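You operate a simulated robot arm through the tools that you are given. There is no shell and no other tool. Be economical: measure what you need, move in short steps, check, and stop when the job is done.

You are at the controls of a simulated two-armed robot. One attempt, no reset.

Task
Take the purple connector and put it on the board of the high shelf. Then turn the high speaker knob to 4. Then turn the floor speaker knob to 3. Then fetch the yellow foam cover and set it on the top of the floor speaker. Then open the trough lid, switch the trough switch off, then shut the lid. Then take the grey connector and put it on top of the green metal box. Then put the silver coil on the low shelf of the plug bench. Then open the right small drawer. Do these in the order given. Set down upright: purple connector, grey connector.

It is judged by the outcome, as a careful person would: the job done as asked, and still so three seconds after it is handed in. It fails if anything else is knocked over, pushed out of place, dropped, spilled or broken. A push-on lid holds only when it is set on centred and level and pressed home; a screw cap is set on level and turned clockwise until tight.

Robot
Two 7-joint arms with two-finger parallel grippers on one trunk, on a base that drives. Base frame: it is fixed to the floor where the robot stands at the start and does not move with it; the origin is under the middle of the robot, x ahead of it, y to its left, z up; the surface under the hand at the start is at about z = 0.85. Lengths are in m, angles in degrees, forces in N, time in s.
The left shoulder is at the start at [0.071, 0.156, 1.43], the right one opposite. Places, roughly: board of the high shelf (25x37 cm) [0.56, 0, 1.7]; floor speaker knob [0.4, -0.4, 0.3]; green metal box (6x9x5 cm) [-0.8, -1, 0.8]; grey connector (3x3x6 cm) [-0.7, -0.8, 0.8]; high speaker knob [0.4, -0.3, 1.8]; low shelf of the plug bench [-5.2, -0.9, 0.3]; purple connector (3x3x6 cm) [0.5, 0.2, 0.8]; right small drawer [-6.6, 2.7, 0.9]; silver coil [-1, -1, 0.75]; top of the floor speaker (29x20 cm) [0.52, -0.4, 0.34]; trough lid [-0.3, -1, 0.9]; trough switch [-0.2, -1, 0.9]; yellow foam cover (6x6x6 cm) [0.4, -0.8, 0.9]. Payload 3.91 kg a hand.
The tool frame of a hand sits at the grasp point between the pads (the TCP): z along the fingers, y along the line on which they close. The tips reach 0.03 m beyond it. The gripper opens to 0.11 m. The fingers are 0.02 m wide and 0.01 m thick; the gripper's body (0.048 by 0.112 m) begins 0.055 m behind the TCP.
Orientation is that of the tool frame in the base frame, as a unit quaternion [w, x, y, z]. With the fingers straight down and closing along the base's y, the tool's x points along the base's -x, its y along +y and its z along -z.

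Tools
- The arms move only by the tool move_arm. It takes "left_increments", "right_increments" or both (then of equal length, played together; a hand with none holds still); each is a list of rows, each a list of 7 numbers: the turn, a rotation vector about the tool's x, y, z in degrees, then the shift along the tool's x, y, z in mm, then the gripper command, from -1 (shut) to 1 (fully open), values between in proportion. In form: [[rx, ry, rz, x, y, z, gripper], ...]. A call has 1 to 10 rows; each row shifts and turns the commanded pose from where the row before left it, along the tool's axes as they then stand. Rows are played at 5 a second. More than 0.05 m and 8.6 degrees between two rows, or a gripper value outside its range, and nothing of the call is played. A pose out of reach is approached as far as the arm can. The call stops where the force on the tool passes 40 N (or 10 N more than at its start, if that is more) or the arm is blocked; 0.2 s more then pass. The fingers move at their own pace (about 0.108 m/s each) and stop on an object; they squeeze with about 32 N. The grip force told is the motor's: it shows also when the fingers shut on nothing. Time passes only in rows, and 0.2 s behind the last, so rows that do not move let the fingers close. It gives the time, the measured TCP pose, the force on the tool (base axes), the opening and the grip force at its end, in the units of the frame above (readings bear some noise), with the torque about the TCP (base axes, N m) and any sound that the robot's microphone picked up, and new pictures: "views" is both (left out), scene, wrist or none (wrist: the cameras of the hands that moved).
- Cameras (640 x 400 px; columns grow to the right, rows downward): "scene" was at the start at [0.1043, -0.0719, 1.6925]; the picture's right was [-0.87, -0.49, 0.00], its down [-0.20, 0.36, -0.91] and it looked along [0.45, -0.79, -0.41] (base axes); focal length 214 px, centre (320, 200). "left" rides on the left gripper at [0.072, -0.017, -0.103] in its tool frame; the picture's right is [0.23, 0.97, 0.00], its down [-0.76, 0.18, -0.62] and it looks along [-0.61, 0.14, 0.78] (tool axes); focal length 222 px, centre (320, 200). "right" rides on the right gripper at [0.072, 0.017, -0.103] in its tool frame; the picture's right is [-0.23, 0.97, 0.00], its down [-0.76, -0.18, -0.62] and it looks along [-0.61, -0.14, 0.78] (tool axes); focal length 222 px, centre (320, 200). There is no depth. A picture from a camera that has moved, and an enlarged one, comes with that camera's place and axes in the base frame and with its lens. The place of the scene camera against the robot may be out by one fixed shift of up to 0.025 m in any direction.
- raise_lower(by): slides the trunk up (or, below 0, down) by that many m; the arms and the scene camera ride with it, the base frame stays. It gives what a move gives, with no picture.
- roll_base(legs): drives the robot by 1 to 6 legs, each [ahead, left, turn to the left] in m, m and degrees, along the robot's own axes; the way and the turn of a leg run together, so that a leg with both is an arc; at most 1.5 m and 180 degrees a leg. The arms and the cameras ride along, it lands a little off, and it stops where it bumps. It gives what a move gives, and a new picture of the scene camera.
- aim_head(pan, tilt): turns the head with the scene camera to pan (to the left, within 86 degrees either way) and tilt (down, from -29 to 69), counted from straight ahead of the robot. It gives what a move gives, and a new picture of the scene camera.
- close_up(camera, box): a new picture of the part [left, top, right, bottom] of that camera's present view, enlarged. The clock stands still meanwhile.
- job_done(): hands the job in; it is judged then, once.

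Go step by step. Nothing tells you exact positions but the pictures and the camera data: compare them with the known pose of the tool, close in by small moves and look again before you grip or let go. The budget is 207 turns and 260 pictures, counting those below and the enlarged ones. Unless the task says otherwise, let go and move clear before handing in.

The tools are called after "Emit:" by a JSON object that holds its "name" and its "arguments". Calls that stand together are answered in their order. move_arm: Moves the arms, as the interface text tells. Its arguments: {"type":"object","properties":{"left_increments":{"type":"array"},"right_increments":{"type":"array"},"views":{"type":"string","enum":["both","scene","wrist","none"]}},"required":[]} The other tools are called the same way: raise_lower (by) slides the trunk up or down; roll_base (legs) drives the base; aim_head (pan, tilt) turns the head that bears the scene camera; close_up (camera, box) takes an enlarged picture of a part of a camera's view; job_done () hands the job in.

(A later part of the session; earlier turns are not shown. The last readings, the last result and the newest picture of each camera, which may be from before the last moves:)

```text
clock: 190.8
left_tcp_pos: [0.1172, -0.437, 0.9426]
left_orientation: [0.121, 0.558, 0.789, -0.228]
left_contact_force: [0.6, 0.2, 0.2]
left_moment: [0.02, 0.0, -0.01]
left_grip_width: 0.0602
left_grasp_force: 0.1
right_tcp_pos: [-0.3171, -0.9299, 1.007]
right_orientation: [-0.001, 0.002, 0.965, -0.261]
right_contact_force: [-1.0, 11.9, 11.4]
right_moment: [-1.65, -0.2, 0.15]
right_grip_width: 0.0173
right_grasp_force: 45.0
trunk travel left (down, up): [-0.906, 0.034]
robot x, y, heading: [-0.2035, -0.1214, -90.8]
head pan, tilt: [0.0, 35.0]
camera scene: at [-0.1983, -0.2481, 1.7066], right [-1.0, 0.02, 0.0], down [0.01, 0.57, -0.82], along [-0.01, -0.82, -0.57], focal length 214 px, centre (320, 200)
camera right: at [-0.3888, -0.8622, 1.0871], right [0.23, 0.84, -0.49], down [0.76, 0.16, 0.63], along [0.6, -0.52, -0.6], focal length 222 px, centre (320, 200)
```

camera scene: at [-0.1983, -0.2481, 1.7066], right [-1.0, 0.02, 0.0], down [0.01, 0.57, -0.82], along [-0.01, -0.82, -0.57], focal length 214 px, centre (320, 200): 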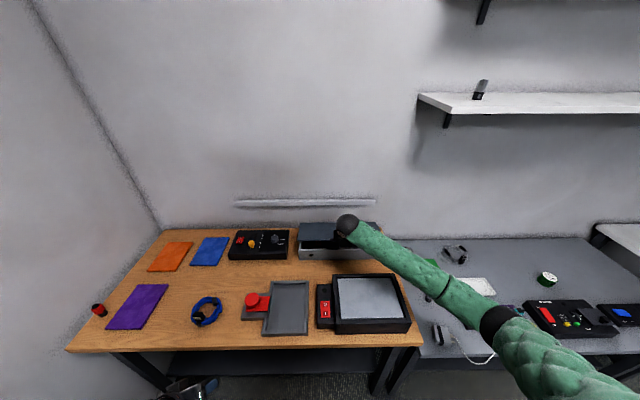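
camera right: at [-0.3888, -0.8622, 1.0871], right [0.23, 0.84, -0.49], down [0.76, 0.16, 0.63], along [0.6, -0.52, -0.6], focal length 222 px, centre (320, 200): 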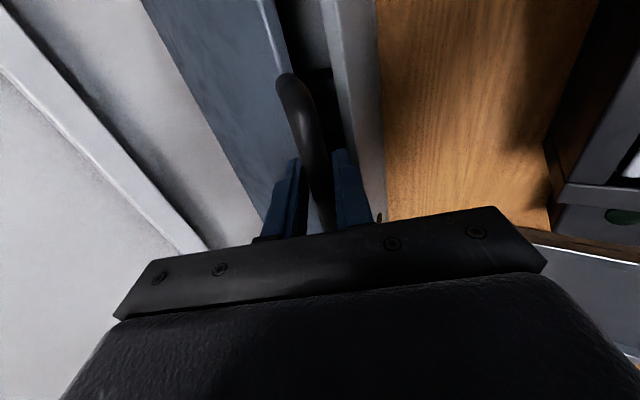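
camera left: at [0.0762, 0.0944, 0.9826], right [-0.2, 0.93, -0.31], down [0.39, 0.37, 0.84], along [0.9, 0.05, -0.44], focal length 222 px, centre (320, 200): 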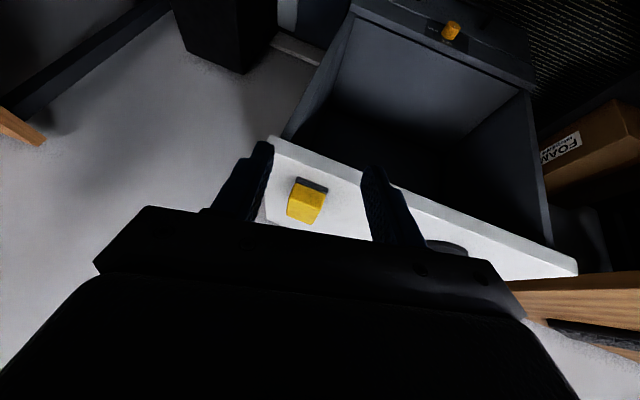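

The lid is rising. Continuing the arc.

Emit:
{"name": "move_arm", "arguments": {"right_increments": [[-5, 0, 0, 0, -16.6, -13, -1], [-5, 0, 0, 0, -16.6, -13, -1], [-5, 0, 0, 0, -16.6, -13, -1], [-5, 0, 0, 0, -16.6, -13, -1]], "views": "wrist"}}

```text
clock: 191.8
left_tcp_pos: [0.116, -0.4391, 0.9401]
left_orientation: [0.121, 0.558, 0.789, -0.227]
left_contact_force: [0.4, -0.7, 0.6]
left_moment: [-0.03, 0.02, 0.02]
left_grip_width: 0.0607
left_grasp_force: 0.0
right_tcp_pos: [-0.3171, -0.9713, 1.0756]
right_orientation: [-0.001, 0.004, 0.996, -0.088]
right_contact_force: [-7.5, 0.0, 10.9]
right_moment: [-1.86, 0.44, -0.17]
right_grip_width: 0.0156
right_grasp_force: 45.4
trunk travel left (down, up): [-0.906, 0.034]
robot x, y, heading: [-0.204, -0.1208, -91.1]
head pan, tilt: [0.0, 35.0]
camera right: at [-0.3886, -0.9357, 1.1749], right [0.24, 0.96, -0.17], down [0.76, -0.07, 0.64], along [0.6, -0.28, -0.75], focal length 222 px, centre (320, 200)
```

right: 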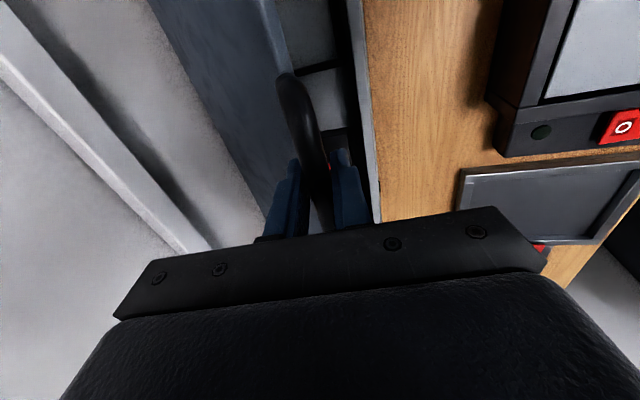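

Emit:
{"name": "move_arm", "arguments": {"right_increments": [[-5, 0, 0, 0, -16.6, -13, -1], [-5, 0, 0, 0, -16.6, -13, -1], [-5, 0, 0, 0, -16.6, -13, -1], [-5, 0, 0, 0, -16.6, -13, -1]], "views": "both"}}

```text
clock: 192.8
left_tcp_pos: [0.1171, -0.4407, 0.9405]
left_orientation: [0.121, 0.557, 0.79, -0.225]
left_contact_force: [0.8, 0.3, -0.1]
left_moment: [-0.03, 0.01, -0.02]
left_grip_width: 0.0606
left_grasp_force: 0.1
right_tcp_pos: [-0.3158, -1.0395, 1.1271]
right_orientation: [0.0, 0.003, 0.996, 0.087]
right_contact_force: [-2.7, -10.4, -22.0]
right_moment: [0.05, 0.66, 0.14]
right_grip_width: 0.0135
right_grasp_force: 45.1
trunk travel left (down, up): [-0.906, 0.034]
robot x, y, heading: [-0.209, -0.1186, -90.9]
head pan, tilt: [0.0, 35.0]
camera scene: at [-0.1985, -0.2554, 1.7056], right [-1.0, 0.02, 0.0], down [0.01, 0.58, -0.82], along [-0.01, -0.82, -0.58], focal length 214 px, centre (320, 200)
camera right: at [-0.3885, -1.0405, 1.232], right [0.23, 0.96, 0.17], down [0.76, -0.29, 0.58], along [0.61, -0.01, -0.8], focal length 222 px, centre (320, 200)
```

scene: 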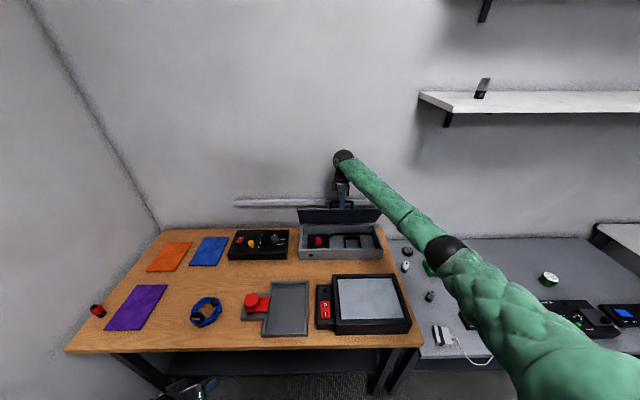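
right: 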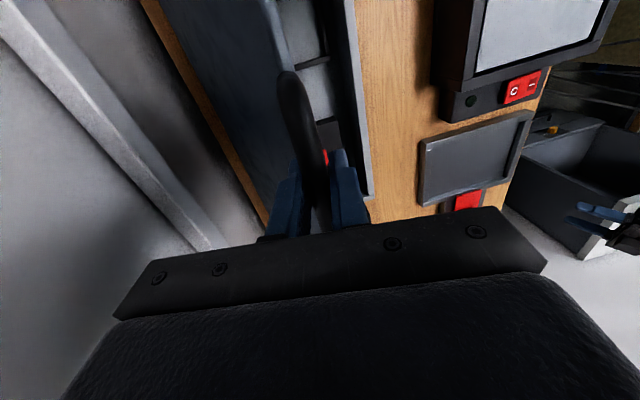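

The trough is open about 55°, a red switch visible inside at left. Swinging further toward upright.

Emit:
{"name": "move_arm", "arguments": {"right_increments": [[-5, 0, 0, 0, -16, -9, -1], [-5, 0, 0, 0, -16, -9, -1], [-5, 0, 0, 0, -16, -9, -1]], "views": "scene"}}

Emit:
{"name": "close_up", "arguments": {"camera": "scene", "box": [270, 140, 410, 270]}}

```text
clock: 193.6
left_tcp_pos: [0.1158, -0.4377, 0.9431]
left_orientation: [0.121, 0.558, 0.788, -0.229]
left_contact_force: [-0.3, -1.6, 0.4]
left_moment: [0.07, -0.01, 0.0]
left_grip_width: 0.0606
left_grasp_force: 0.0
right_tcp_pos: [-0.3167, -1.0827, 1.1452]
right_orientation: [0.0, 0.002, 0.977, 0.212]
right_contact_force: [-3.6, 2.5, 12.9]
right_moment: [-0.06, -0.27, -0.38]
right_grip_width: 0.0137
right_grasp_force: 45.1
trunk travel left (down, up): [-0.906, 0.034]
robot x, y, heading: [-0.207, -0.1218, -91.0]
head pan, tilt: [0.0, 35.0]
stopped in row 3 (right hand): the force on the tool passed its limit at 58 N (the readings are from after the stop); the commanded pose is now the measured one
camera scene: at [-0.1991, -0.2471, 1.7072], right [-1.0, 0.02, 0.0], down [0.01, 0.57, -0.82], along [-0.02, -0.82, -0.57], focal length 214 px, centre (320, 200)
```

scene: 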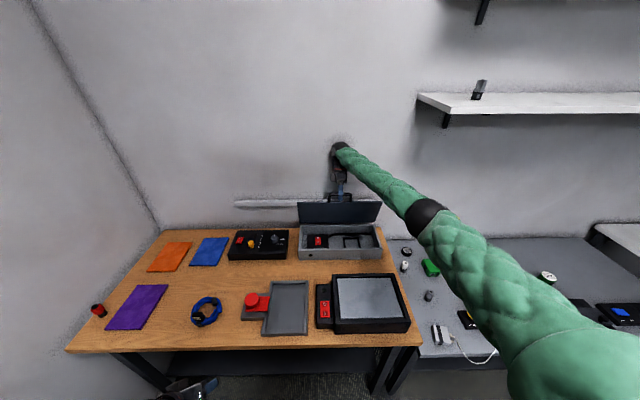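

```text
3.08 times, centred on (340, 205) of scene
camera zoom: at [-0.1991, -0.2471, 1.7072], right [-1.0, 0.02, 0.0], down [0.01, 0.57, -0.82], along [-0.02, -0.82, -0.57], focal length 660 px, centre (258, 185)
```

zoom: 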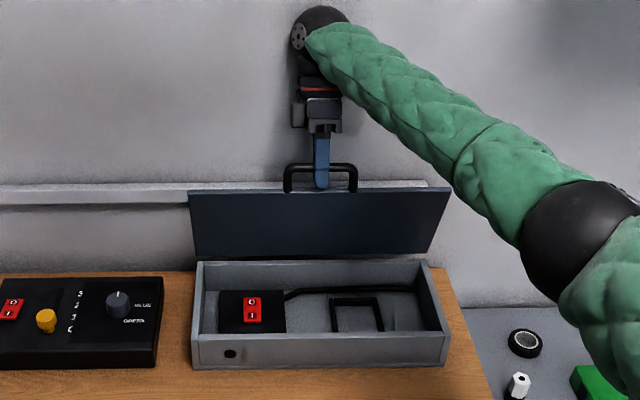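

The lid is nearly upright; I'll hold it with the right hand and work the switch with the left. Zooming on the switch.

Emit:
{"name": "close_up", "arguments": {"camera": "scene", "box": [300, 225, 350, 255]}}

```text
12.80 times, centred on (325, 240) of scene
camera zoom: at [-0.1991, -0.2471, 1.7072], right [-1.0, 0.02, 0.0], down [0.01, 0.57, -0.82], along [-0.02, -0.82, -0.57], focal length 2745 px, centre (256, -312)
```

zoom: 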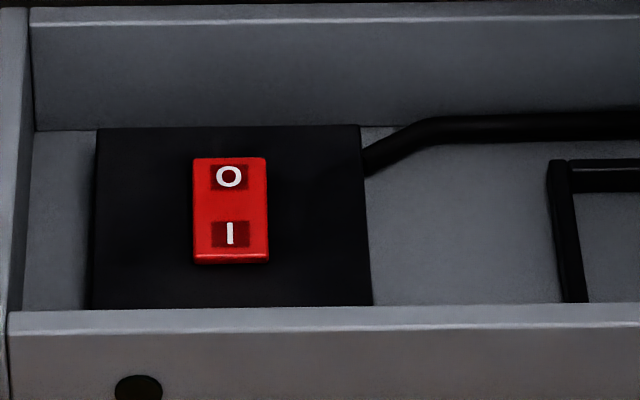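

Rocker with O at the rear, I at the front; I'll press the O end with the left hand. First raising and reorienting the left hand.

Emit:
{"name": "move_arm", "arguments": {"left_increments": [[0, 0, 0, -18, -9, -35, -0.5], [0, 0, 0, -18, -9, -35, -1], [0, 0, 0, -18, -9, -35, -1], [0, 0, 0, -18, -9, -35, -1], [0, 0, 0, -18, -9, -35, -1], [-1.75, 5.75, 3.8, 0, 0, 0, -1], [-1.75, 5.75, 3.8, 0, 0, 0, -1], [-1.75, 5.75, 3.8, 0, 0, 0, -1], [-1.75, 5.75, 3.8, 0, 0, 0, -1], [-1.75, 5.75, 3.8, 0, 0, 0, -1]], "views": "scene"}}

```text
clock: 195.8
left_tcp_pos: [0.1676, -0.5181, 1.0133]
left_orientation: [0.0, 0.707, 0.707, 0.001]
left_contact_force: [-0.4, -0.2, 0.4]
left_moment: [-0.02, 0.0, 0.01]
left_grip_width: 0.0
left_grasp_force: 31.0
left hand out of reach, approached as far as the arm can: row 1, 2, 3, 4, 5
right_tcp_pos: [-0.3162, -1.0822, 1.1451]
right_orientation: [0.0, 0.002, 0.977, 0.212]
right_contact_force: [-8.6, 1.3, 5.0]
right_moment: [0.01, 0.29, 0.16]
right_grip_width: 0.0134
right_grasp_force: 44.6
trunk travel left (down, up): [-0.906, 0.034]
robot x, y, heading: [-0.2056, -0.1196, -91.2]
head pan, tilt: [0.0, 35.0]
camera scene: at [-0.2, -0.2458, 1.7067], right [-1.0, 0.02, 0.0], down [0.01, 0.57, -0.82], along [-0.01, -0.82, -0.57], focal length 214 px, centre (320, 200)
```

scene: 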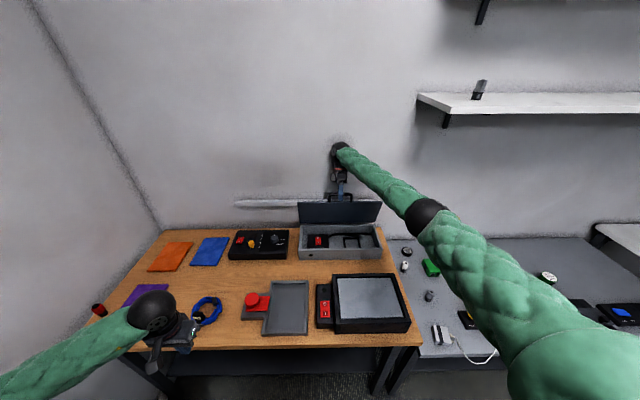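

Emit:
{"name": "move_arm", "arguments": {"left_increments": [[0, 0, 0, -30, -20, -30, -1], [0, 0, 0, -30, -20, -30, -1], [0, 0, 0, -30, -20, -30, -1], [0, 0, 0, -34, -35, 0, -1], [0, 0, 0, -34, -35, 0, -1], [0, 0, 0, -34, -35, 0, -1], [0, 0, 0, -34, -35, 0, -1], [0, 0, 0, -34, -35, 0, -1], [0, 0, 0, -34, -35, 0, -1], [0, 0, 0, -34, -35, 0, -1]], "views": "both"}}

```text
clock: 198.0
left_tcp_pos: [-0.1394, -0.8479, 1.1059]
left_orientation: [0.001, 0.706, 0.708, 0.001]
left_contact_force: [-0.3, -0.4, -0.3]
left_moment: [-0.02, 0.0, 0.0]
left_grip_width: 0.0002
left_grasp_force: 32.1
right_tcp_pos: [-0.3167, -1.0826, 1.1442]
right_orientation: [0.0, 0.0, 0.977, 0.211]
right_contact_force: [-8.9, 2.8, 9.3]
right_moment: [0.03, -1.01, -0.26]
right_grip_width: 0.0134
right_grasp_force: 45.1
trunk travel left (down, up): [-0.906, 0.034]
robot x, y, heading: [-0.204, -0.1203, -91.1]
head pan, tilt: [0.0, 35.0]
camera scene: at [-0.2015, -0.2459, 1.7068], right [-1.0, 0.02, 0.0], down [0.01, 0.57, -0.82], along [-0.01, -0.82, -0.57], focal length 214 px, centre (320, 200)
camera left: at [-0.1569, -0.775, 1.2092], right [0.97, 0.23, 0.0], down [0.18, -0.76, 0.62], along [0.14, -0.61, -0.78], focal length 222 px, centre (320, 200)
```

scene: 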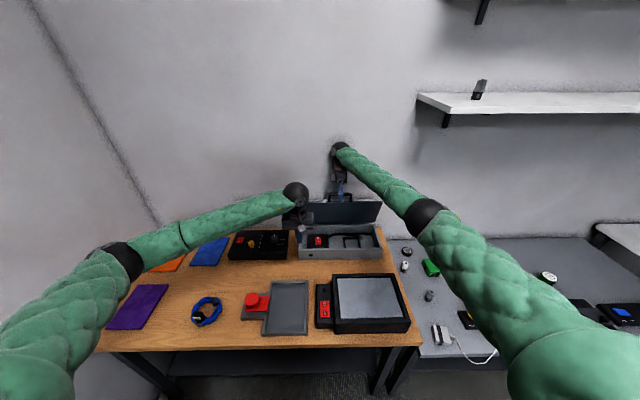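
left: 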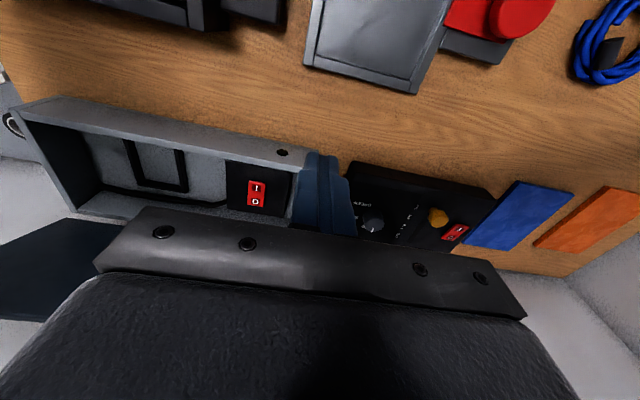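

The O mark is at about (-0.214, -1.056, 0.89). To stay clear of the raised lid I'll tilt the left hand 35° forward and move above it.

Emit:
{"name": "move_arm", "arguments": {"left_increments": [[0, -7, 0, 0, -15, 0, -1], [0, -7, 0, 0, -15, 0, -1], [0, -7, 0, 0, -15, 0, -1], [0, -7, 0, 0, -15, 0, -1], [0, -7, 0, 0, -15, 0, -1], [0, 0, 0, -25, 0, 17, -1], [0, 0, 0, -25, 0, 17, -1]], "views": "wrist"}}

```text
clock: 199.6
left_tcp_pos: [-0.2148, -0.9079, 1.1028]
left_orientation: [0.214, 0.674, 0.675, -0.213]
left_contact_force: [-0.9, -0.6, 0.0]
left_moment: [-0.02, 0.01, 0.03]
left_grip_width: 0.0003
left_grasp_force: 31.9
right_tcp_pos: [-0.3151, -1.082, 1.1446]
right_orientation: [0.0, 0.002, 0.977, 0.212]
right_contact_force: [-6.0, 2.8, 10.8]
right_moment: [0.02, -0.4, -0.07]
right_grip_width: 0.0134
right_grasp_force: 45.2
trunk travel left (down, up): [-0.906, 0.034]
robot x, y, heading: [-0.2036, -0.1202, -91.3]
head pan, tilt: [0.0, 35.0]
camera left: at [-0.2307, -0.79, 1.1463], right [0.97, 0.19, -0.13], down [0.18, -0.27, 0.95], along [0.14, -0.95, -0.29], focal length 222 px, centre (320, 200)
```

left: 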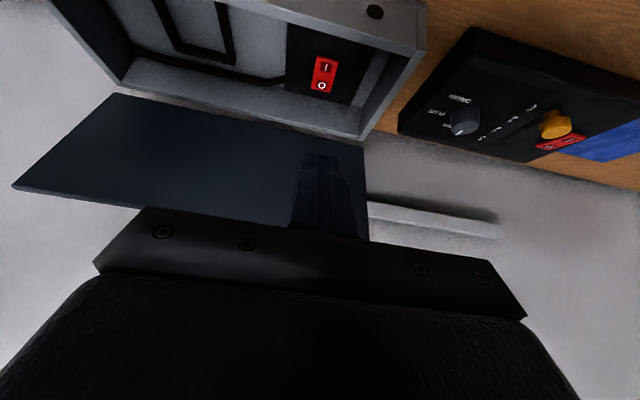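

O located precisely at (-0.2135, -1.056, 0.891). Moving the closed fingertips to just above it.

Emit:
{"name": "move_arm", "arguments": {"left_increments": [[0, 0, 0, -5, 0, 40, -1], [0, 0, 0, -5, 0, 40, -1], [0, 0, 0, -5, 0, 40, -1], [0, 0, 0, -5, 0, 40, -1], [0, 0, 0, -5, 1, 38, -1]], "views": "wrist"}}

Emit:
{"name": "close_up", "arguments": {"camera": "left", "box": [240, 60, 400, 200]}}

```text
clock: 200.8
left_tcp_pos: [-0.2091, -1.0425, 0.9564]
left_orientation: [0.213, 0.674, 0.674, -0.213]
left_contact_force: [-0.8, -0.7, 0.4]
left_moment: [0.02, 0.02, 0.02]
left_grip_width: 0.0
left_grasp_force: 31.6
right_tcp_pos: [-0.3159, -1.082, 1.1444]
right_orientation: [-0.001, 0.003, 0.977, 0.211]
right_contact_force: [-7.5, 2.0, 11.1]
right_moment: [0.01, -0.17, 0.0]
right_grip_width: 0.0132
right_grasp_force: 45.0
trunk travel left (down, up): [-0.906, 0.034]
robot x, y, heading: [-0.2056, -0.1221, -90.9]
head pan, tilt: [0.0, 35.0]
camera left: at [-0.2276, -0.9226, 0.999], right [0.97, 0.19, -0.13], down [0.18, -0.27, 0.95], along [0.14, -0.95, -0.29], focal length 222 px, centre (320, 200)
```

left: 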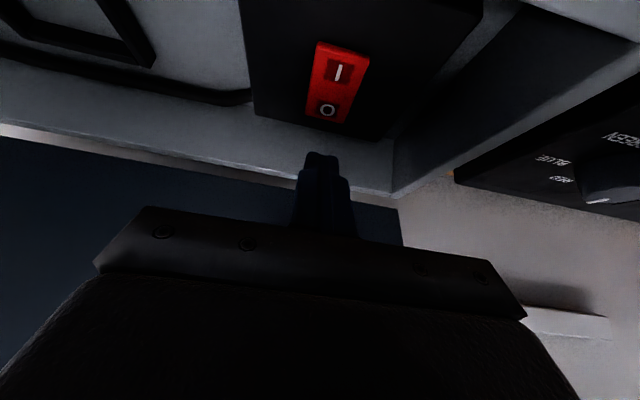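

```text
2.86 times, centred on (320, 130) of left
camera zoom: at [-0.2276, -0.9226, 0.999], right [0.97, 0.19, -0.13], down [0.18, -0.27, 0.95], along [0.14, -0.95, -0.29], focal length 635 px, centre (320, 400)
```

zoom: 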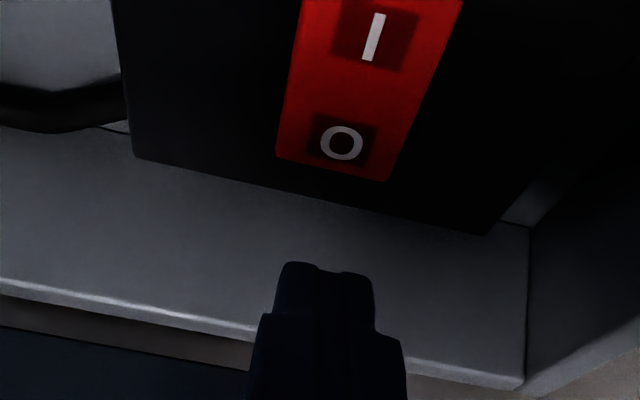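

Emit:
{"name": "move_arm", "arguments": {"left_increments": [[0, 0, 0, 6.9, -1, 9.8, -1], [0, 0, 0, 6.9, -1, 9.8, -1], [0, 0, 0, 4.6, -1, 6.6, -1], [0, 0, 0, 2.9, 0, 4.1, -1], [0, 0, 0, 2.9, 0, 4.1, -1]], "views": "wrist"}}

```text
clock: 201.9
left_tcp_pos: [-0.2155, -1.0414, 0.9237]
left_orientation: [0.214, 0.674, 0.673, -0.217]
left_contact_force: [1.2, 2.7, 9.2]
left_moment: [-0.05, -0.05, -0.02]
left_grip_width: 0.0003
left_grasp_force: 31.8
right_tcp_pos: [-0.3165, -1.0823, 1.1446]
right_orientation: [-0.001, 0.002, 0.977, 0.212]
right_contact_force: [-4.3, 4.0, 16.6]
right_moment: [0.04, -0.06, 0.1]
right_grip_width: 0.0135
right_grasp_force: 44.6
trunk travel left (down, up): [-0.906, 0.034]
robot x, y, heading: [-0.2044, -0.1211, -90.9]
head pan, tilt: [0.0, 35.0]
stopped in row 5 (left hand): the force on the tool passed its limit at 62 N (the readings are from after the stop); the commanded pose is now the measured one
camera left: at [-0.2319, -0.9232, 0.9651], right [0.97, 0.18, -0.13], down [0.18, -0.26, 0.95], along [0.14, -0.95, -0.29], focal length 222 px, centre (320, 200)
```

left: 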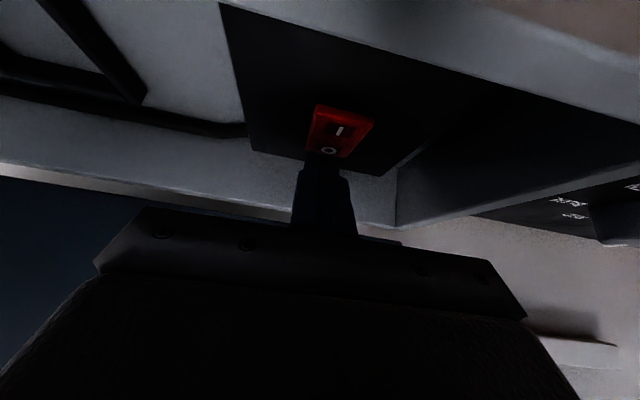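

Pressed with 62 N. Lifting off to check whether the rocker flipped.

Emit:
{"name": "move_arm", "arguments": {"left_increments": [[0, 0, 0, -7, 0, -12, -1], [0, 0, 0, -14, 0, -30, -1], [0, 0, 0, 0, 0, -40, -1], [0, 0, 0, 0, 0, -40, -1]], "views": "none"}}

Emit:
{"name": "close_up", "arguments": {"camera": "scene", "box": [300, 225, 350, 255]}}

Emit:
{"name": "close_up", "arguments": {"camera": "left", "box": [260, 40, 400, 140]}}

```text
clock: 202.9
left_tcp_pos: [-0.215, -0.9884, 1.033]
left_orientation: [0.215, 0.673, 0.674, -0.216]
left_contact_force: [0.0, -0.1, 0.2]
left_moment: [-0.02, -0.02, 0.0]
left_grip_width: 0.0
left_grasp_force: 31.2
right_tcp_pos: [-0.3161, -1.0825, 1.145]
right_orientation: [0.0, 0.002, 0.977, 0.211]
right_contact_force: [-2.6, 6.9, 27.2]
right_moment: [0.08, 0.37, 0.2]
right_grip_width: 0.0135
right_grasp_force: 44.5
trunk travel left (down, up): [-0.906, 0.034]
robot x, y, heading: [-0.2064, -0.1219, -90.9]
head pan, tilt: [0.0, 35.0]
```

```text
12.80 times, centred on (325, 240) of scene
camera zoom: at [-0.1988, -0.2456, 1.7068], right [-1.0, 0.02, 0.0], down [0.01, 0.57, -0.82], along [-0.01, -0.82, -0.57], focal length 2745 px, centre (256, -312)
```

zoom: 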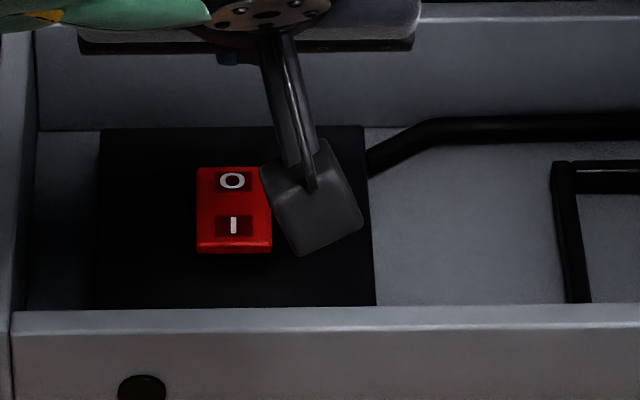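

```text
4.00 times, centred on (330, 90) of left
camera zoom: at [-0.2333, -0.8694, 1.0746], right [0.97, 0.18, -0.13], down [0.18, -0.26, 0.95], along [0.14, -0.95, -0.29], focal length 888 px, centre (280, 640)
```

zoom: 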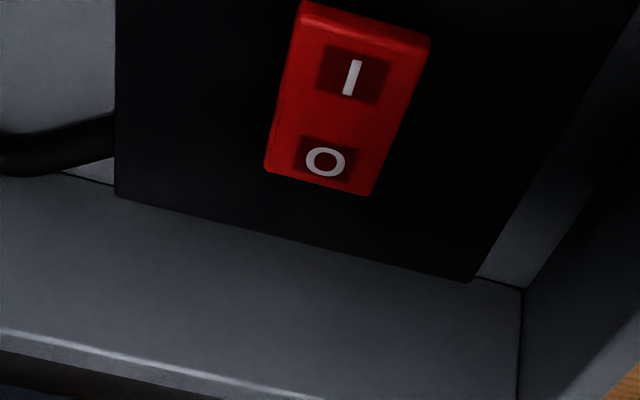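

The rocker has flipped: O end is down, so it is off. Withdrawing the left hand.

Emit:
{"name": "move_arm", "arguments": {"left_increments": [[0, 0, 0, 0, 0, -45, -1], [0, 0, 0, 0, 5, -45, -1], [0, 0, 0, 20, 35, -25, -1], [0, 0, 0, 20, 35, -25, -1], [0, 0, 0, 20, 35, -25, -1], [0, 0, 0, 20, 35, -25, -1], [0, 0, 0, 20, 35, -25, -1], [0, 0, 0, 20, 35, -25, -1]], "views": "scene"}}

```text
clock: 204.8
left_tcp_pos: [0.0045, -0.7491, 1.1602]
left_orientation: [0.214, 0.674, 0.673, -0.216]
left_contact_force: [0.1, -0.1, -0.2]
left_moment: [-0.05, 0.02, 0.0]
left_grip_width: 0.0
left_grasp_force: 32.0
right_tcp_pos: [-0.3176, -1.0807, 1.1435]
right_orientation: [-0.001, 0.004, 0.977, 0.212]
right_contact_force: [-3.0, 9.7, 32.3]
right_moment: [0.23, -0.35, -0.16]
right_grip_width: 0.0135
right_grasp_force: 45.4
trunk travel left (down, up): [-0.906, 0.034]
robot x, y, heading: [-0.2048, -0.1202, -91.1]
head pan, tilt: [0.0, 35.0]
camera scene: at [-0.1974, -0.2455, 1.7068], right [-1.0, 0.02, 0.0], down [0.01, 0.57, -0.82], along [-0.02, -0.82, -0.57], focal length 214 px, centre (320, 200)
```

scene: 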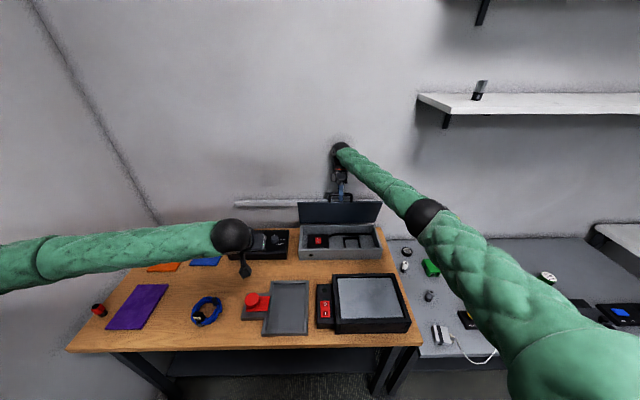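

Now closing: reversing the arc with the right hand.

Emit:
{"name": "move_arm", "arguments": {"right_increments": [[5, 0, 0, 0, 15, 9, -1], [5, 0, 0, 0, 16, 9, -1], [5, 0, 0, 0, 16, 11, -1], [5, 0, 0, 0, 16.6, 13, -1]], "views": "none"}}

Emit:
{"name": "move_arm", "arguments": {"right_increments": [[5, 0, 0, 0, 16.6, 13, -1], [5, 0, 0, 0, 16.6, 13, -1], [5, 0, 0, 0, 16.6, 13, -1], [5, 0, 0, 0, 16.6, 13, -1]], "views": "scene"}}

```text
clock: 205.8
left_tcp_pos: [0.0037, -0.7534, 1.1584]
left_orientation: [0.213, 0.674, 0.674, -0.214]
left_contact_force: [0.4, 0.4, -0.7]
left_moment: [-0.02, 0.02, 0.02]
left_grip_width: 0.0001
left_grasp_force: 31.8
right_tcp_pos: [-0.3182, -1.0128, 1.1154]
right_orientation: [0.0, 0.002, 0.999, 0.041]
right_contact_force: [-1.1, 0.4, -5.5]
right_moment: [0.22, -0.3, 0.11]
right_grip_width: 0.0134
right_grasp_force: 45.0
trunk travel left (down, up): [-0.906, 0.034]
robot x, y, heading: [-0.2052, -0.1254, -90.7]
head pan, tilt: [0.0, 35.0]
```

```text
clock: 206.8
left_tcp_pos: [0.0033, -0.7571, 1.1555]
left_orientation: [0.213, 0.674, 0.675, -0.213]
left_contact_force: [0.0, -0.3, -0.3]
left_moment: [0.02, -0.02, 0.01]
left_grip_width: 0.0
left_grasp_force: 32.1
right_tcp_pos: [-0.3167, -0.9528, 1.0591]
right_orientation: [-0.001, 0.002, 0.991, -0.133]
right_contact_force: [1.6, -25.2, -21.3]
right_moment: [0.1, -0.01, 0.04]
right_grip_width: 0.0134
right_grasp_force: 44.6
trunk travel left (down, up): [-0.906, 0.034]
robot x, y, heading: [-0.2047, -0.1237, -90.9]
head pan, tilt: [0.0, 35.0]
camera scene: at [-0.1992, -0.2572, 1.7056], right [-1.0, 0.02, 0.0], down [0.01, 0.58, -0.82], along [-0.01, -0.82, -0.58], focal length 214 px, centre (320, 200)
```

scene: 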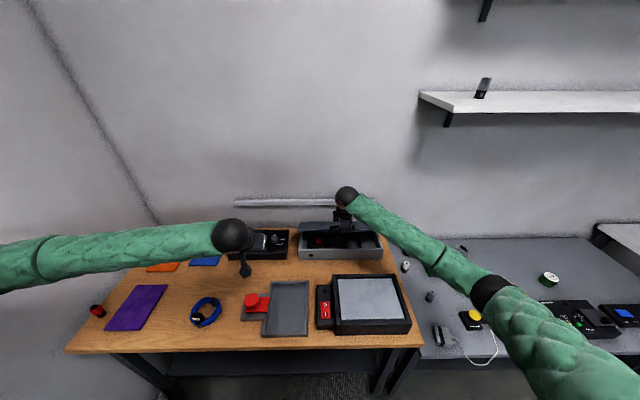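

Emit:
{"name": "move_arm", "arguments": {"right_increments": [[5, 0, 0, 0, 13, 13, -1], [5, 0, 0, 0, 16, 13, -1], [5, 0, 0, 0, 16, 13, -1], [5, 0, 0, 0, 16, 13, -1]], "views": "none"}}

Emit:
{"name": "move_arm", "arguments": {"right_increments": [[5, 0, 0, 0, 16, 13, -1], [5, 0, 0, 0, 16, 13, -1]], "views": "both"}}

```text
clock: 207.8
left_tcp_pos: [0.0019, -0.756, 1.1581]
left_orientation: [0.212, 0.675, 0.673, -0.215]
left_contact_force: [1.2, 0.4, 0.0]
left_moment: [-0.01, 0.0, 0.03]
left_grip_width: 0.0
left_grasp_force: 32.6
right_tcp_pos: [-0.3159, -0.917, 0.9908]
right_orientation: [-0.003, 0.003, 0.953, -0.303]
right_contact_force: [-5.7, -16.8, -5.9]
right_moment: [0.12, -0.14, 0.03]
right_grip_width: 0.0136
right_grasp_force: 44.9
trunk travel left (down, up): [-0.906, 0.034]
robot x, y, heading: [-0.2044, -0.1214, -90.9]
head pan, tilt: [0.0, 35.0]
```

```text
clock: 208.2
left_tcp_pos: [0.0034, -0.7544, 1.1576]
left_orientation: [0.212, 0.674, 0.674, -0.215]
left_contact_force: [0.1, -0.4, 0.3]
left_moment: [0.05, -0.01, 0.0]
left_grip_width: 0.0001
left_grasp_force: 31.3
right_tcp_pos: [-0.3168, -0.9143, 0.9746]
right_orientation: [-0.002, 0.003, 0.941, -0.339]
right_contact_force: [0.7, -14.9, -7.6]
right_moment: [0.21, -0.43, 0.46]
right_grip_width: 0.0137
right_grasp_force: 45.0
trunk travel left (down, up): [-0.906, 0.034]
robot x, y, heading: [-0.2058, -0.1234, -90.6]
head pan, tilt: [0.0, 35.0]
stopped in row 2 (right hand): the force on the tool passed its limit at 41 N (the readings are from after the stop); the commanded pose is now the measured one
camera scene: at [-0.1989, -0.2527, 1.7061], right [-1.0, 0.02, 0.0], down [0.01, 0.57, -0.82], along [-0.01, -0.82, -0.57], focal length 214 px, centre (320, 200)
camera right: at [-0.3881, -0.8338, 1.0425], right [0.23, 0.75, -0.62], down [0.76, 0.26, 0.59], along [0.6, -0.61, -0.51], focal length 222 px, centre (320, 200)
```

scene: 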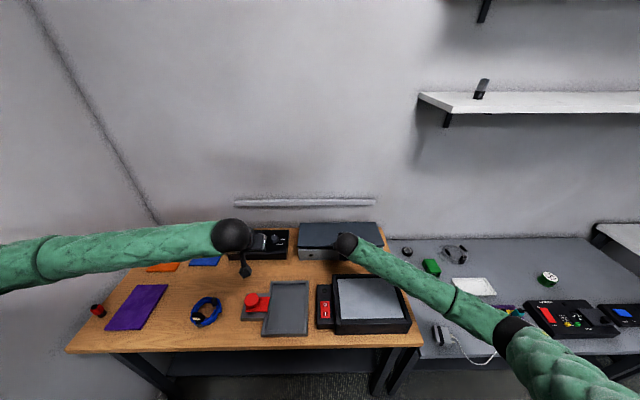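
right: 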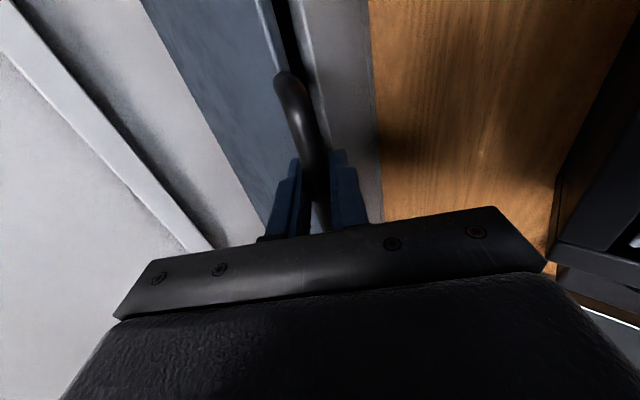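

Emit:
{"name": "move_arm", "arguments": {"right_increments": [[3, 0, 0, 0, 7, 12, -1], [3, 0, 0, 0, 7, 12, -1]], "views": "wrist"}}

Emit:
{"name": "close_up", "arguments": {"camera": "scene", "box": [280, 200, 400, 275]}}

```text
clock: 208.8
left_tcp_pos: [0.0008, -0.7524, 1.1581]
left_orientation: [0.212, 0.675, 0.673, -0.215]
left_contact_force: [-0.9, -0.6, 0.2]
left_moment: [0.02, 0.01, 0.0]
left_grip_width: 0.0001
left_grasp_force: 32.5
right_tcp_pos: [-0.3159, -0.9109, 0.95]
right_orientation: [0.0, 0.002, 0.926, -0.378]
right_contact_force: [-4.5, 29.5, 11.2]
right_moment: [0.13, 0.53, -0.59]
right_grip_width: 0.0135
right_grasp_force: 44.6
trunk travel left (down, up): [-0.906, 0.034]
robot x, y, heading: [-0.2066, -0.1239, -91.1]
head pan, tilt: [0.0, 35.0]
stopped in row 2 (right hand): the force on the tool passed its limit at 68 N (the readings are from after the stop); the commanded pose is now the measured one
camera right: at [-0.3883, -0.826, 1.0122], right [0.23, 0.69, -0.68], down [0.76, 0.31, 0.57], along [0.6, -0.65, -0.46], focal length 222 px, centre (320, 200)
```

right: 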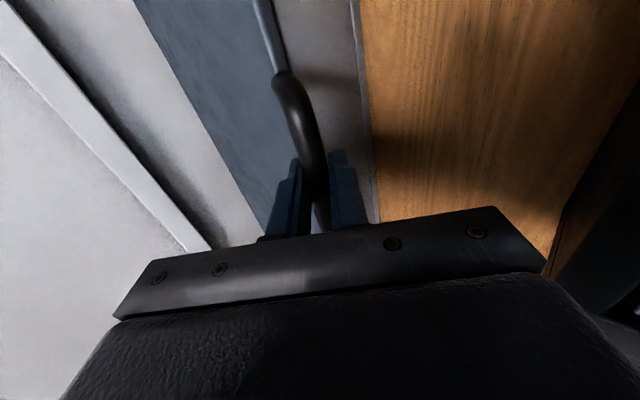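

```text
5.33 times, centred on (340, 238) of scene
camera zoom: at [-0.1997, -0.2482, 1.7068], right [-1.0, 0.02, 0.0], down [0.01, 0.57, -0.82], along [-0.02, -0.82, -0.57], focal length 1144 px, centre (213, 0)
```

zoom: 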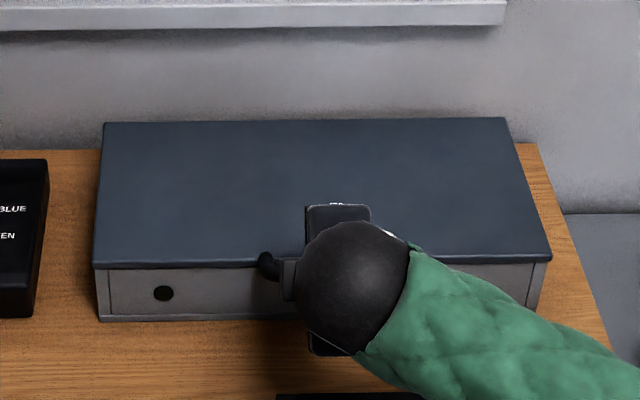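

The lid is down and the contact was firm. Opening and backing off the handle.

Emit:
{"name": "move_arm", "arguments": {"right_increments": [[0, 0, 0, 0, 0, 0, -0.3], [0, 0, 0, 0, 0, 0, -0.2], [0, 0, 0, 0, 2, -20, -0.2], [0, 0, 0, 0, 0, -40, -0.2], [0, 0, 0, 0, 0, -45, -0.2], [0, 0, 0, 0, 0, -45, -0.2], [0, 0, 0, 0, 0, -45, -0.2]], "views": "none"}}

Emit:
{"name": "close_up", "arguments": {"camera": "scene", "box": [280, 200, 400, 275]}}

```text
clock: 210.3
left_tcp_pos: [0.0023, -0.7519, 1.1591]
left_orientation: [0.213, 0.674, 0.674, -0.215]
left_contact_force: [-0.1, 0.0, 0.2]
left_moment: [0.0, -0.02, -0.02]
left_grip_width: 0.0002
left_grasp_force: 31.6
right_tcp_pos: [-0.3158, -0.7742, 1.0859]
right_orientation: [-0.002, 0.001, 0.926, -0.378]
right_contact_force: [0.1, -0.4, 0.8]
right_moment: [0.01, 0.01, 0.01]
right_grip_width: 0.0439
right_grasp_force: 0.1
trunk travel left (down, up): [-0.906, 0.034]
robot x, y, heading: [-0.2049, -0.1237, -91.2]
head pan, tilt: [0.0, 35.0]
```

```text
5.33 times, centred on (340, 238) of scene
camera zoom: at [-0.199, -0.2493, 1.7064], right [-1.0, 0.02, 0.0], down [0.01, 0.57, -0.82], along [-0.02, -0.82, -0.57], focal length 1144 px, centre (213, 0)
```

zoom: 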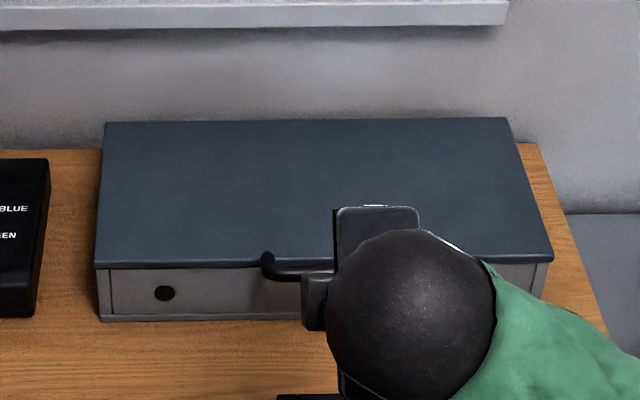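

Trough done. Next the grey connector on the grey bench to the right; pointing the right hand down again and sliding the base that way.

Emit:
{"name": "move_arm", "arguments": {"right_increments": [[-7.4, 0, 0, 0, 0, -5, 0.2], [-7.4, 0, 0, 0, 0, -5, 0.2], [-7.4, 0, 0, 0, 0, -5, 0.2], [-7.4, 0, 0, 0, 0, -5, 0.2], [-7.4, 0, 0, 0, 0, -5, 0.2], [-7.4, 0, 0, 0, 0, -5, 0.2]], "views": "none"}}

Emit:
{"name": "roll_base", "arguments": {"legs": [[0, -0.38, 0]]}}

```text
clock: 211.8
left_tcp_pos: [0.0016, -0.7539, 1.1572]
left_orientation: [0.212, 0.675, 0.674, -0.214]
left_contact_force: [-0.5, -0.8, -0.1]
left_moment: [-0.02, 0.02, 0.0]
left_grip_width: 0.0001
left_grasp_force: 31.8
right_tcp_pos: [-0.3163, -0.7635, 1.1128]
right_orientation: [-0.001, 0.002, 1.0, 0.002]
right_contact_force: [0.1, -0.3, -0.2]
right_moment: [0.0, 0.0, 0.02]
right_grip_width: 0.066
right_grasp_force: 0.0
trunk travel left (down, up): [-0.906, 0.034]
robot x, y, heading: [-0.2043, -0.1228, -91.0]
head pan, tilt: [0.0, 35.0]
```

```text
clock: 214.2
left_tcp_pos: [-0.3898, -0.7459, 1.1591]
left_orientation: [0.212, 0.676, 0.672, -0.216]
left_contact_force: [0.2, 0.6, 0.0]
left_moment: [0.04, 0.01, 0.0]
left_grip_width: 0.0
left_grasp_force: 31.4
right_tcp_pos: [-0.7089, -0.7536, 1.1128]
right_orientation: [-0.001, 0.005, 1.0, -0.001]
right_contact_force: [0.2, -0.1, -0.2]
right_moment: [0.05, 0.0, 0.01]
right_grip_width: 0.066
right_grasp_force: 0.0
trunk travel left (down, up): [-0.906, 0.034]
robot x, y, heading: [-0.5962, -0.1136, -91.5]
head pan, tilt: [0.0, 35.0]
camera scene: at [-0.5887, -0.2424, 1.7063], right [-1.0, 0.02, 0.0], down [0.01, 0.57, -0.82], along [-0.02, -0.82, -0.57], focal length 214 px, centre (320, 200)
```

scene: 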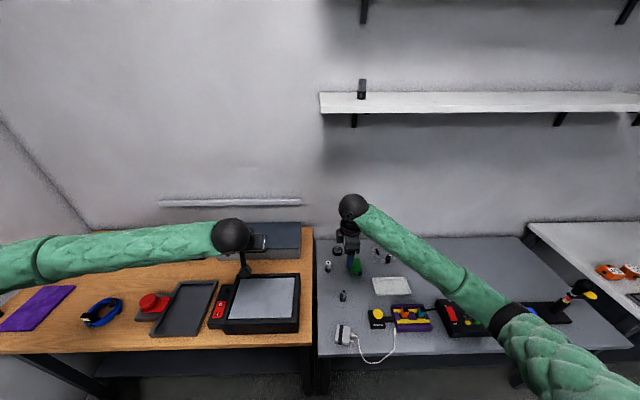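

Emit:
{"name": "close_up", "arguments": {"camera": "scene", "box": [310, 230, 450, 330]}}

Emit:
{"name": "move_arm", "arguments": {"right_increments": [[0, 0, 0, 0, 0, 0, 0.2]], "views": "wrist"}}

```text
4.00 times, centred on (380, 280) of scene
camera zoom: at [-0.5887, -0.2424, 1.7063], right [-1.0, 0.02, 0.0], down [0.01, 0.57, -0.82], along [-0.02, -0.82, -0.57], focal length 858 px, centre (80, -120)
```

zoom: 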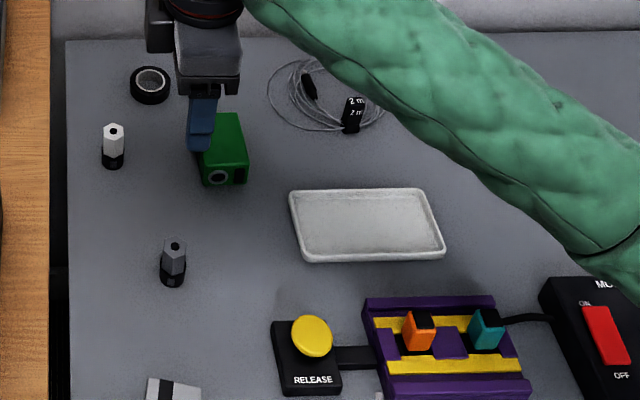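

```text
clock: 214.6
left_tcp_pos: [-0.3901, -0.7473, 1.1573]
left_orientation: [0.212, 0.676, 0.672, -0.216]
left_contact_force: [-0.5, 0.7, 0.4]
left_moment: [-0.01, -0.03, 0.02]
left_grip_width: 0.0
left_grasp_force: 31.8
right_tcp_pos: [-0.7068, -0.7545, 1.1126]
right_orientation: [-0.001, 0.004, 1.0, 0.0]
right_contact_force: [-0.1, 0.1, 0.5]
right_moment: [0.0, -0.01, 0.01]
right_grip_width: 0.0659
right_grasp_force: 0.1
trunk travel left (down, up): [-0.906, 0.034]
robot x, y, heading: [-0.5997, -0.1131, -91.4]
head pan, tilt: [0.0, 35.0]
camera right: at [-0.7789, -0.7362, 1.2161], right [0.24, 0.97, 0.0], down [0.76, -0.18, 0.62], along [0.6, -0.15, -0.78], focal length 222 px, centre (320, 200)
```

right: 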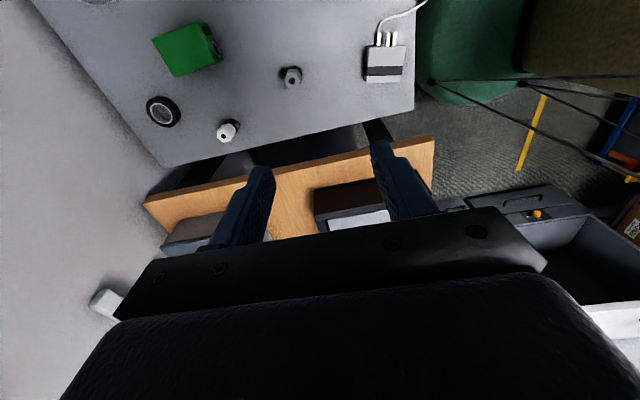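

The grey connector stands at about (-0.72, -0.80) on the bench (z≈0.75), green box behind it, and the clear cable coil farther back. Descending for a closer look.

Emit:
{"name": "move_arm", "arguments": {"right_increments": [[0, 0, 0, 4, -15, 43, 0.2], [0, 0, 0, 4, -15, 43, 0.2], [0, 0, 0, 4, -15, 43, 0.2]], "views": "wrist"}}

```text
clock: 215.4
left_tcp_pos: [-0.3905, -0.7464, 1.1578]
left_orientation: [0.212, 0.676, 0.672, -0.214]
left_contact_force: [1.0, -0.4, 0.7]
left_moment: [-0.02, 0.0, -0.01]
left_grip_width: 0.0
left_grasp_force: 32.1
right_tcp_pos: [-0.7239, -0.8005, 0.9831]
right_orientation: [0.0, 0.005, 1.0, 0.0]
right_contact_force: [-0.1, 0.3, 0.1]
right_moment: [0.0, -0.01, 0.02]
right_grip_width: 0.0659
right_grasp_force: 0.1
trunk travel left (down, up): [-0.906, 0.034]
robot x, y, heading: [-0.5935, -0.1076, -91.6]
head pan, tilt: [0.0, 35.0]
camera right: at [-0.7952, -0.7831, 1.0861], right [0.24, 0.97, 0.0], down [0.76, -0.19, 0.62], along [0.6, -0.15, -0.78], focal length 222 px, centre (320, 200)
```

right: 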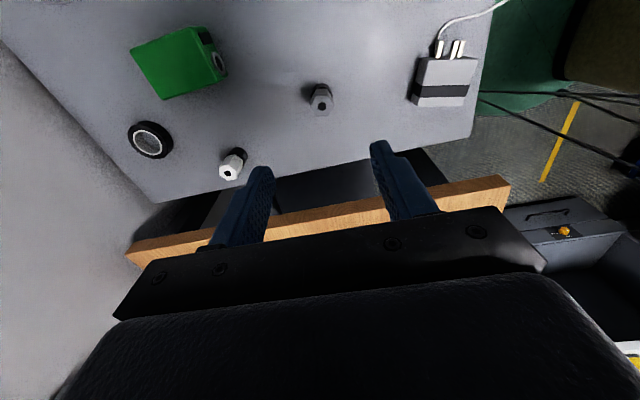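

Connector pinned at (-0.725, -0.799); box top centre at (-0.80, -0.947), z≈0.80. Descending to grip.

Emit:
{"name": "move_arm", "arguments": {"right_increments": [[0, 0, 0, 1, 1, 45, 0.2], [0, 0, 0, 0, 0, 45, 0.2], [0, 0, 0, 0, 0, 45, 0.2], [0, 0, 0, 0, 0, 35, 0.2]], "views": "wrist"}}

```text
clock: 216.4
left_tcp_pos: [-0.3897, -0.7464, 1.1578]
left_orientation: [0.213, 0.675, 0.673, -0.215]
left_contact_force: [0.9, -0.8, -1.1]
left_moment: [0.0, -0.04, -0.03]
left_grip_width: 0.0001
left_grasp_force: 32.0
right_tcp_pos: [-0.7226, -0.7966, 0.8125]
right_orientation: [0.0, 0.005, 1.0, -0.001]
right_contact_force: [0.8, -0.4, 0.3]
right_moment: [0.01, 0.02, 0.02]
right_grip_width: 0.066
right_grasp_force: 0.1
trunk travel left (down, up): [-0.906, 0.034]
robot x, y, heading: [-0.5932, -0.114, -91.5]
head pan, tilt: [0.0, 35.0]
camera right: at [-0.7954, -0.7792, 0.9162], right [0.24, 0.97, 0.0], down [0.76, -0.18, 0.62], along [0.6, -0.15, -0.78], focal length 222 px, centre (320, 200)
```

right: 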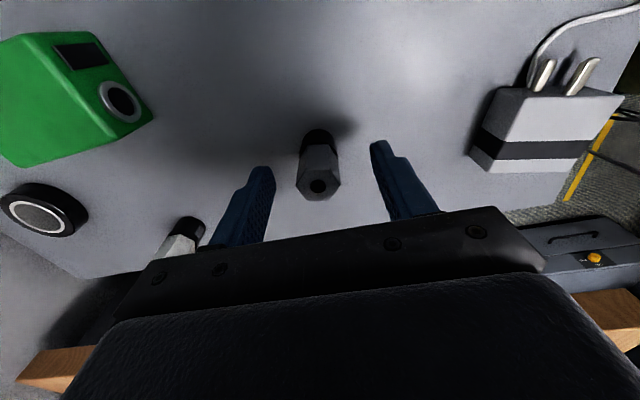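

Emit:
{"name": "move_arm", "arguments": {"right_increments": [[0, 0, 0, 2, -1, 11, 0.2], [0, 0, 0, 0, 0, 11, 0.1], [0, 0, 0, 0, 0, 0, -1], [0, 0, 0, 0, 0, 0, -1], [0, 0, 0, 0, 0, 0, -1]], "views": "wrist"}}

```text
clock: 217.6
left_tcp_pos: [-0.391, -0.745, 1.1578]
left_orientation: [0.213, 0.676, 0.672, -0.214]
left_contact_force: [-0.3, -0.2, -0.2]
left_moment: [0.01, -0.02, 0.06]
left_grip_width: 0.0
left_grasp_force: 31.8
right_tcp_pos: [-0.7251, -0.798, 0.7907]
right_orientation: [0.0, 0.006, 1.0, 0.0]
right_contact_force: [-0.9, 0.5, 0.1]
right_moment: [0.02, -0.02, -0.01]
right_grip_width: 0.0277
right_grasp_force: 32.0
trunk travel left (down, up): [-0.906, 0.034]
robot x, y, heading: [-0.5921, -0.1179, -91.4]
head pan, tilt: [0.0, 35.0]
camera right: at [-0.797, -0.7814, 0.8939], right [0.24, 0.97, 0.0], down [0.76, -0.19, 0.62], along [0.6, -0.15, -0.78], focal length 222 px, centre (320, 200)
```

right: 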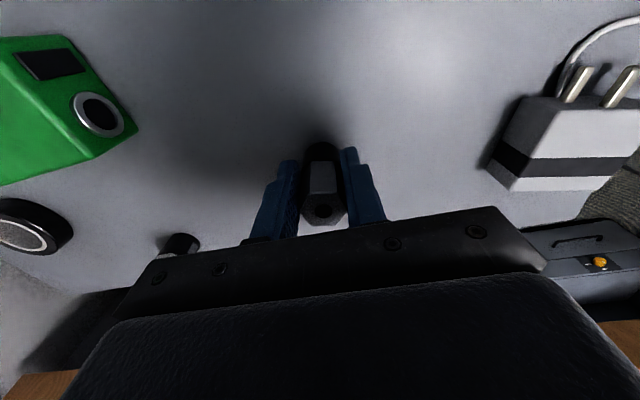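

Gripped. Lifting and moving over the green box.

Emit:
{"name": "move_arm", "arguments": {"right_increments": [[0, 0, 0, 0, 0, -40, -1], [0, 0, 0, 0, 0, -40, -1], [0, 0, 0, 0, 0, -40, -1], [0, 0, 0, 19, -37, 0, -1], [0, 0, 0, 19, -37, 0, -1], [0, 0, 0, 19, -37, 0, -1], [0, 0, 0, 18, -38, 0, -1]], "views": "both"}}

Emit:
{"name": "close_up", "arguments": {"camera": "scene", "box": [310, 200, 430, 290]}}

```text
clock: 219.2
left_tcp_pos: [-0.3906, -0.7464, 1.1581]
left_orientation: [0.211, 0.676, 0.672, -0.215]
left_contact_force: [0.0, 0.5, -0.2]
left_moment: [0.0, 0.0, 0.02]
left_grip_width: 0.0001
left_grasp_force: 32.1
right_tcp_pos: [-0.7979, -0.9491, 0.9117]
right_orientation: [0.0, 0.005, 1.0, 0.002]
right_contact_force: [0.2, -0.2, -1.2]
right_moment: [0.0, 0.02, 0.03]
right_grip_width: 0.0273
right_grasp_force: 31.9
trunk travel left (down, up): [-0.906, 0.034]
robot x, y, heading: [-0.5967, -0.114, -91.3]
head pan, tilt: [0.0, 35.0]
camera scene: at [-0.5888, -0.2442, 1.7061], right [-1.0, 0.02, 0.0], down [0.01, 0.57, -0.82], along [-0.02, -0.82, -0.57], focal length 214 px, centre (320, 200)
camera right: at [-0.8704, -0.9306, 1.0152], right [0.24, 0.97, 0.0], down [0.76, -0.19, 0.62], along [0.6, -0.15, -0.78], focal length 222 px, centre (320, 200)
```

scene: 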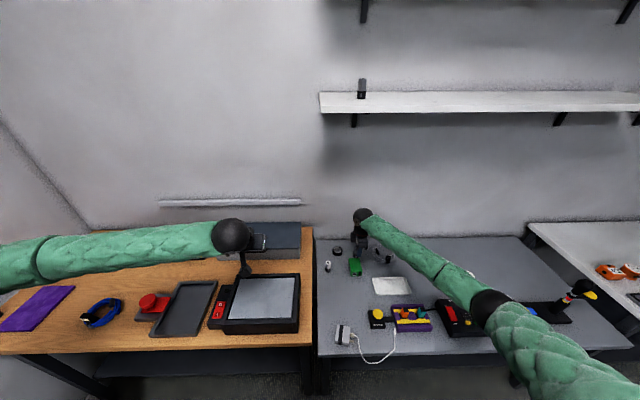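
right: 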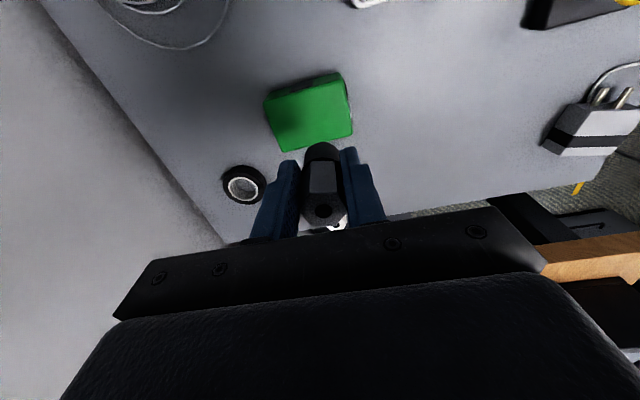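

```text
4.44 times, centred on (370, 245) of scene
camera zoom: at [-0.5888, -0.2442, 1.7061], right [-1.0, 0.02, 0.0], down [0.01, 0.57, -0.82], along [-0.02, -0.82, -0.57], focal length 953 px, centre (98, 0)
```

zoom: 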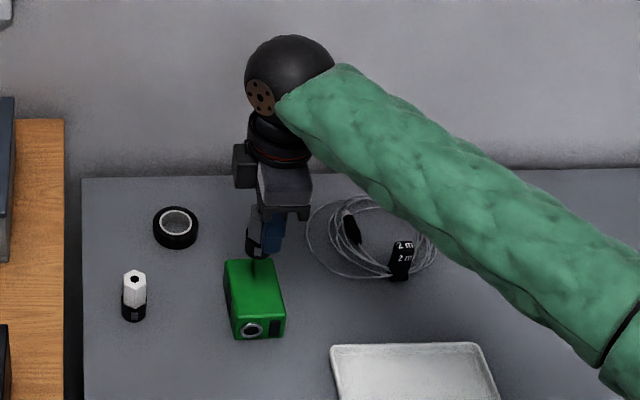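

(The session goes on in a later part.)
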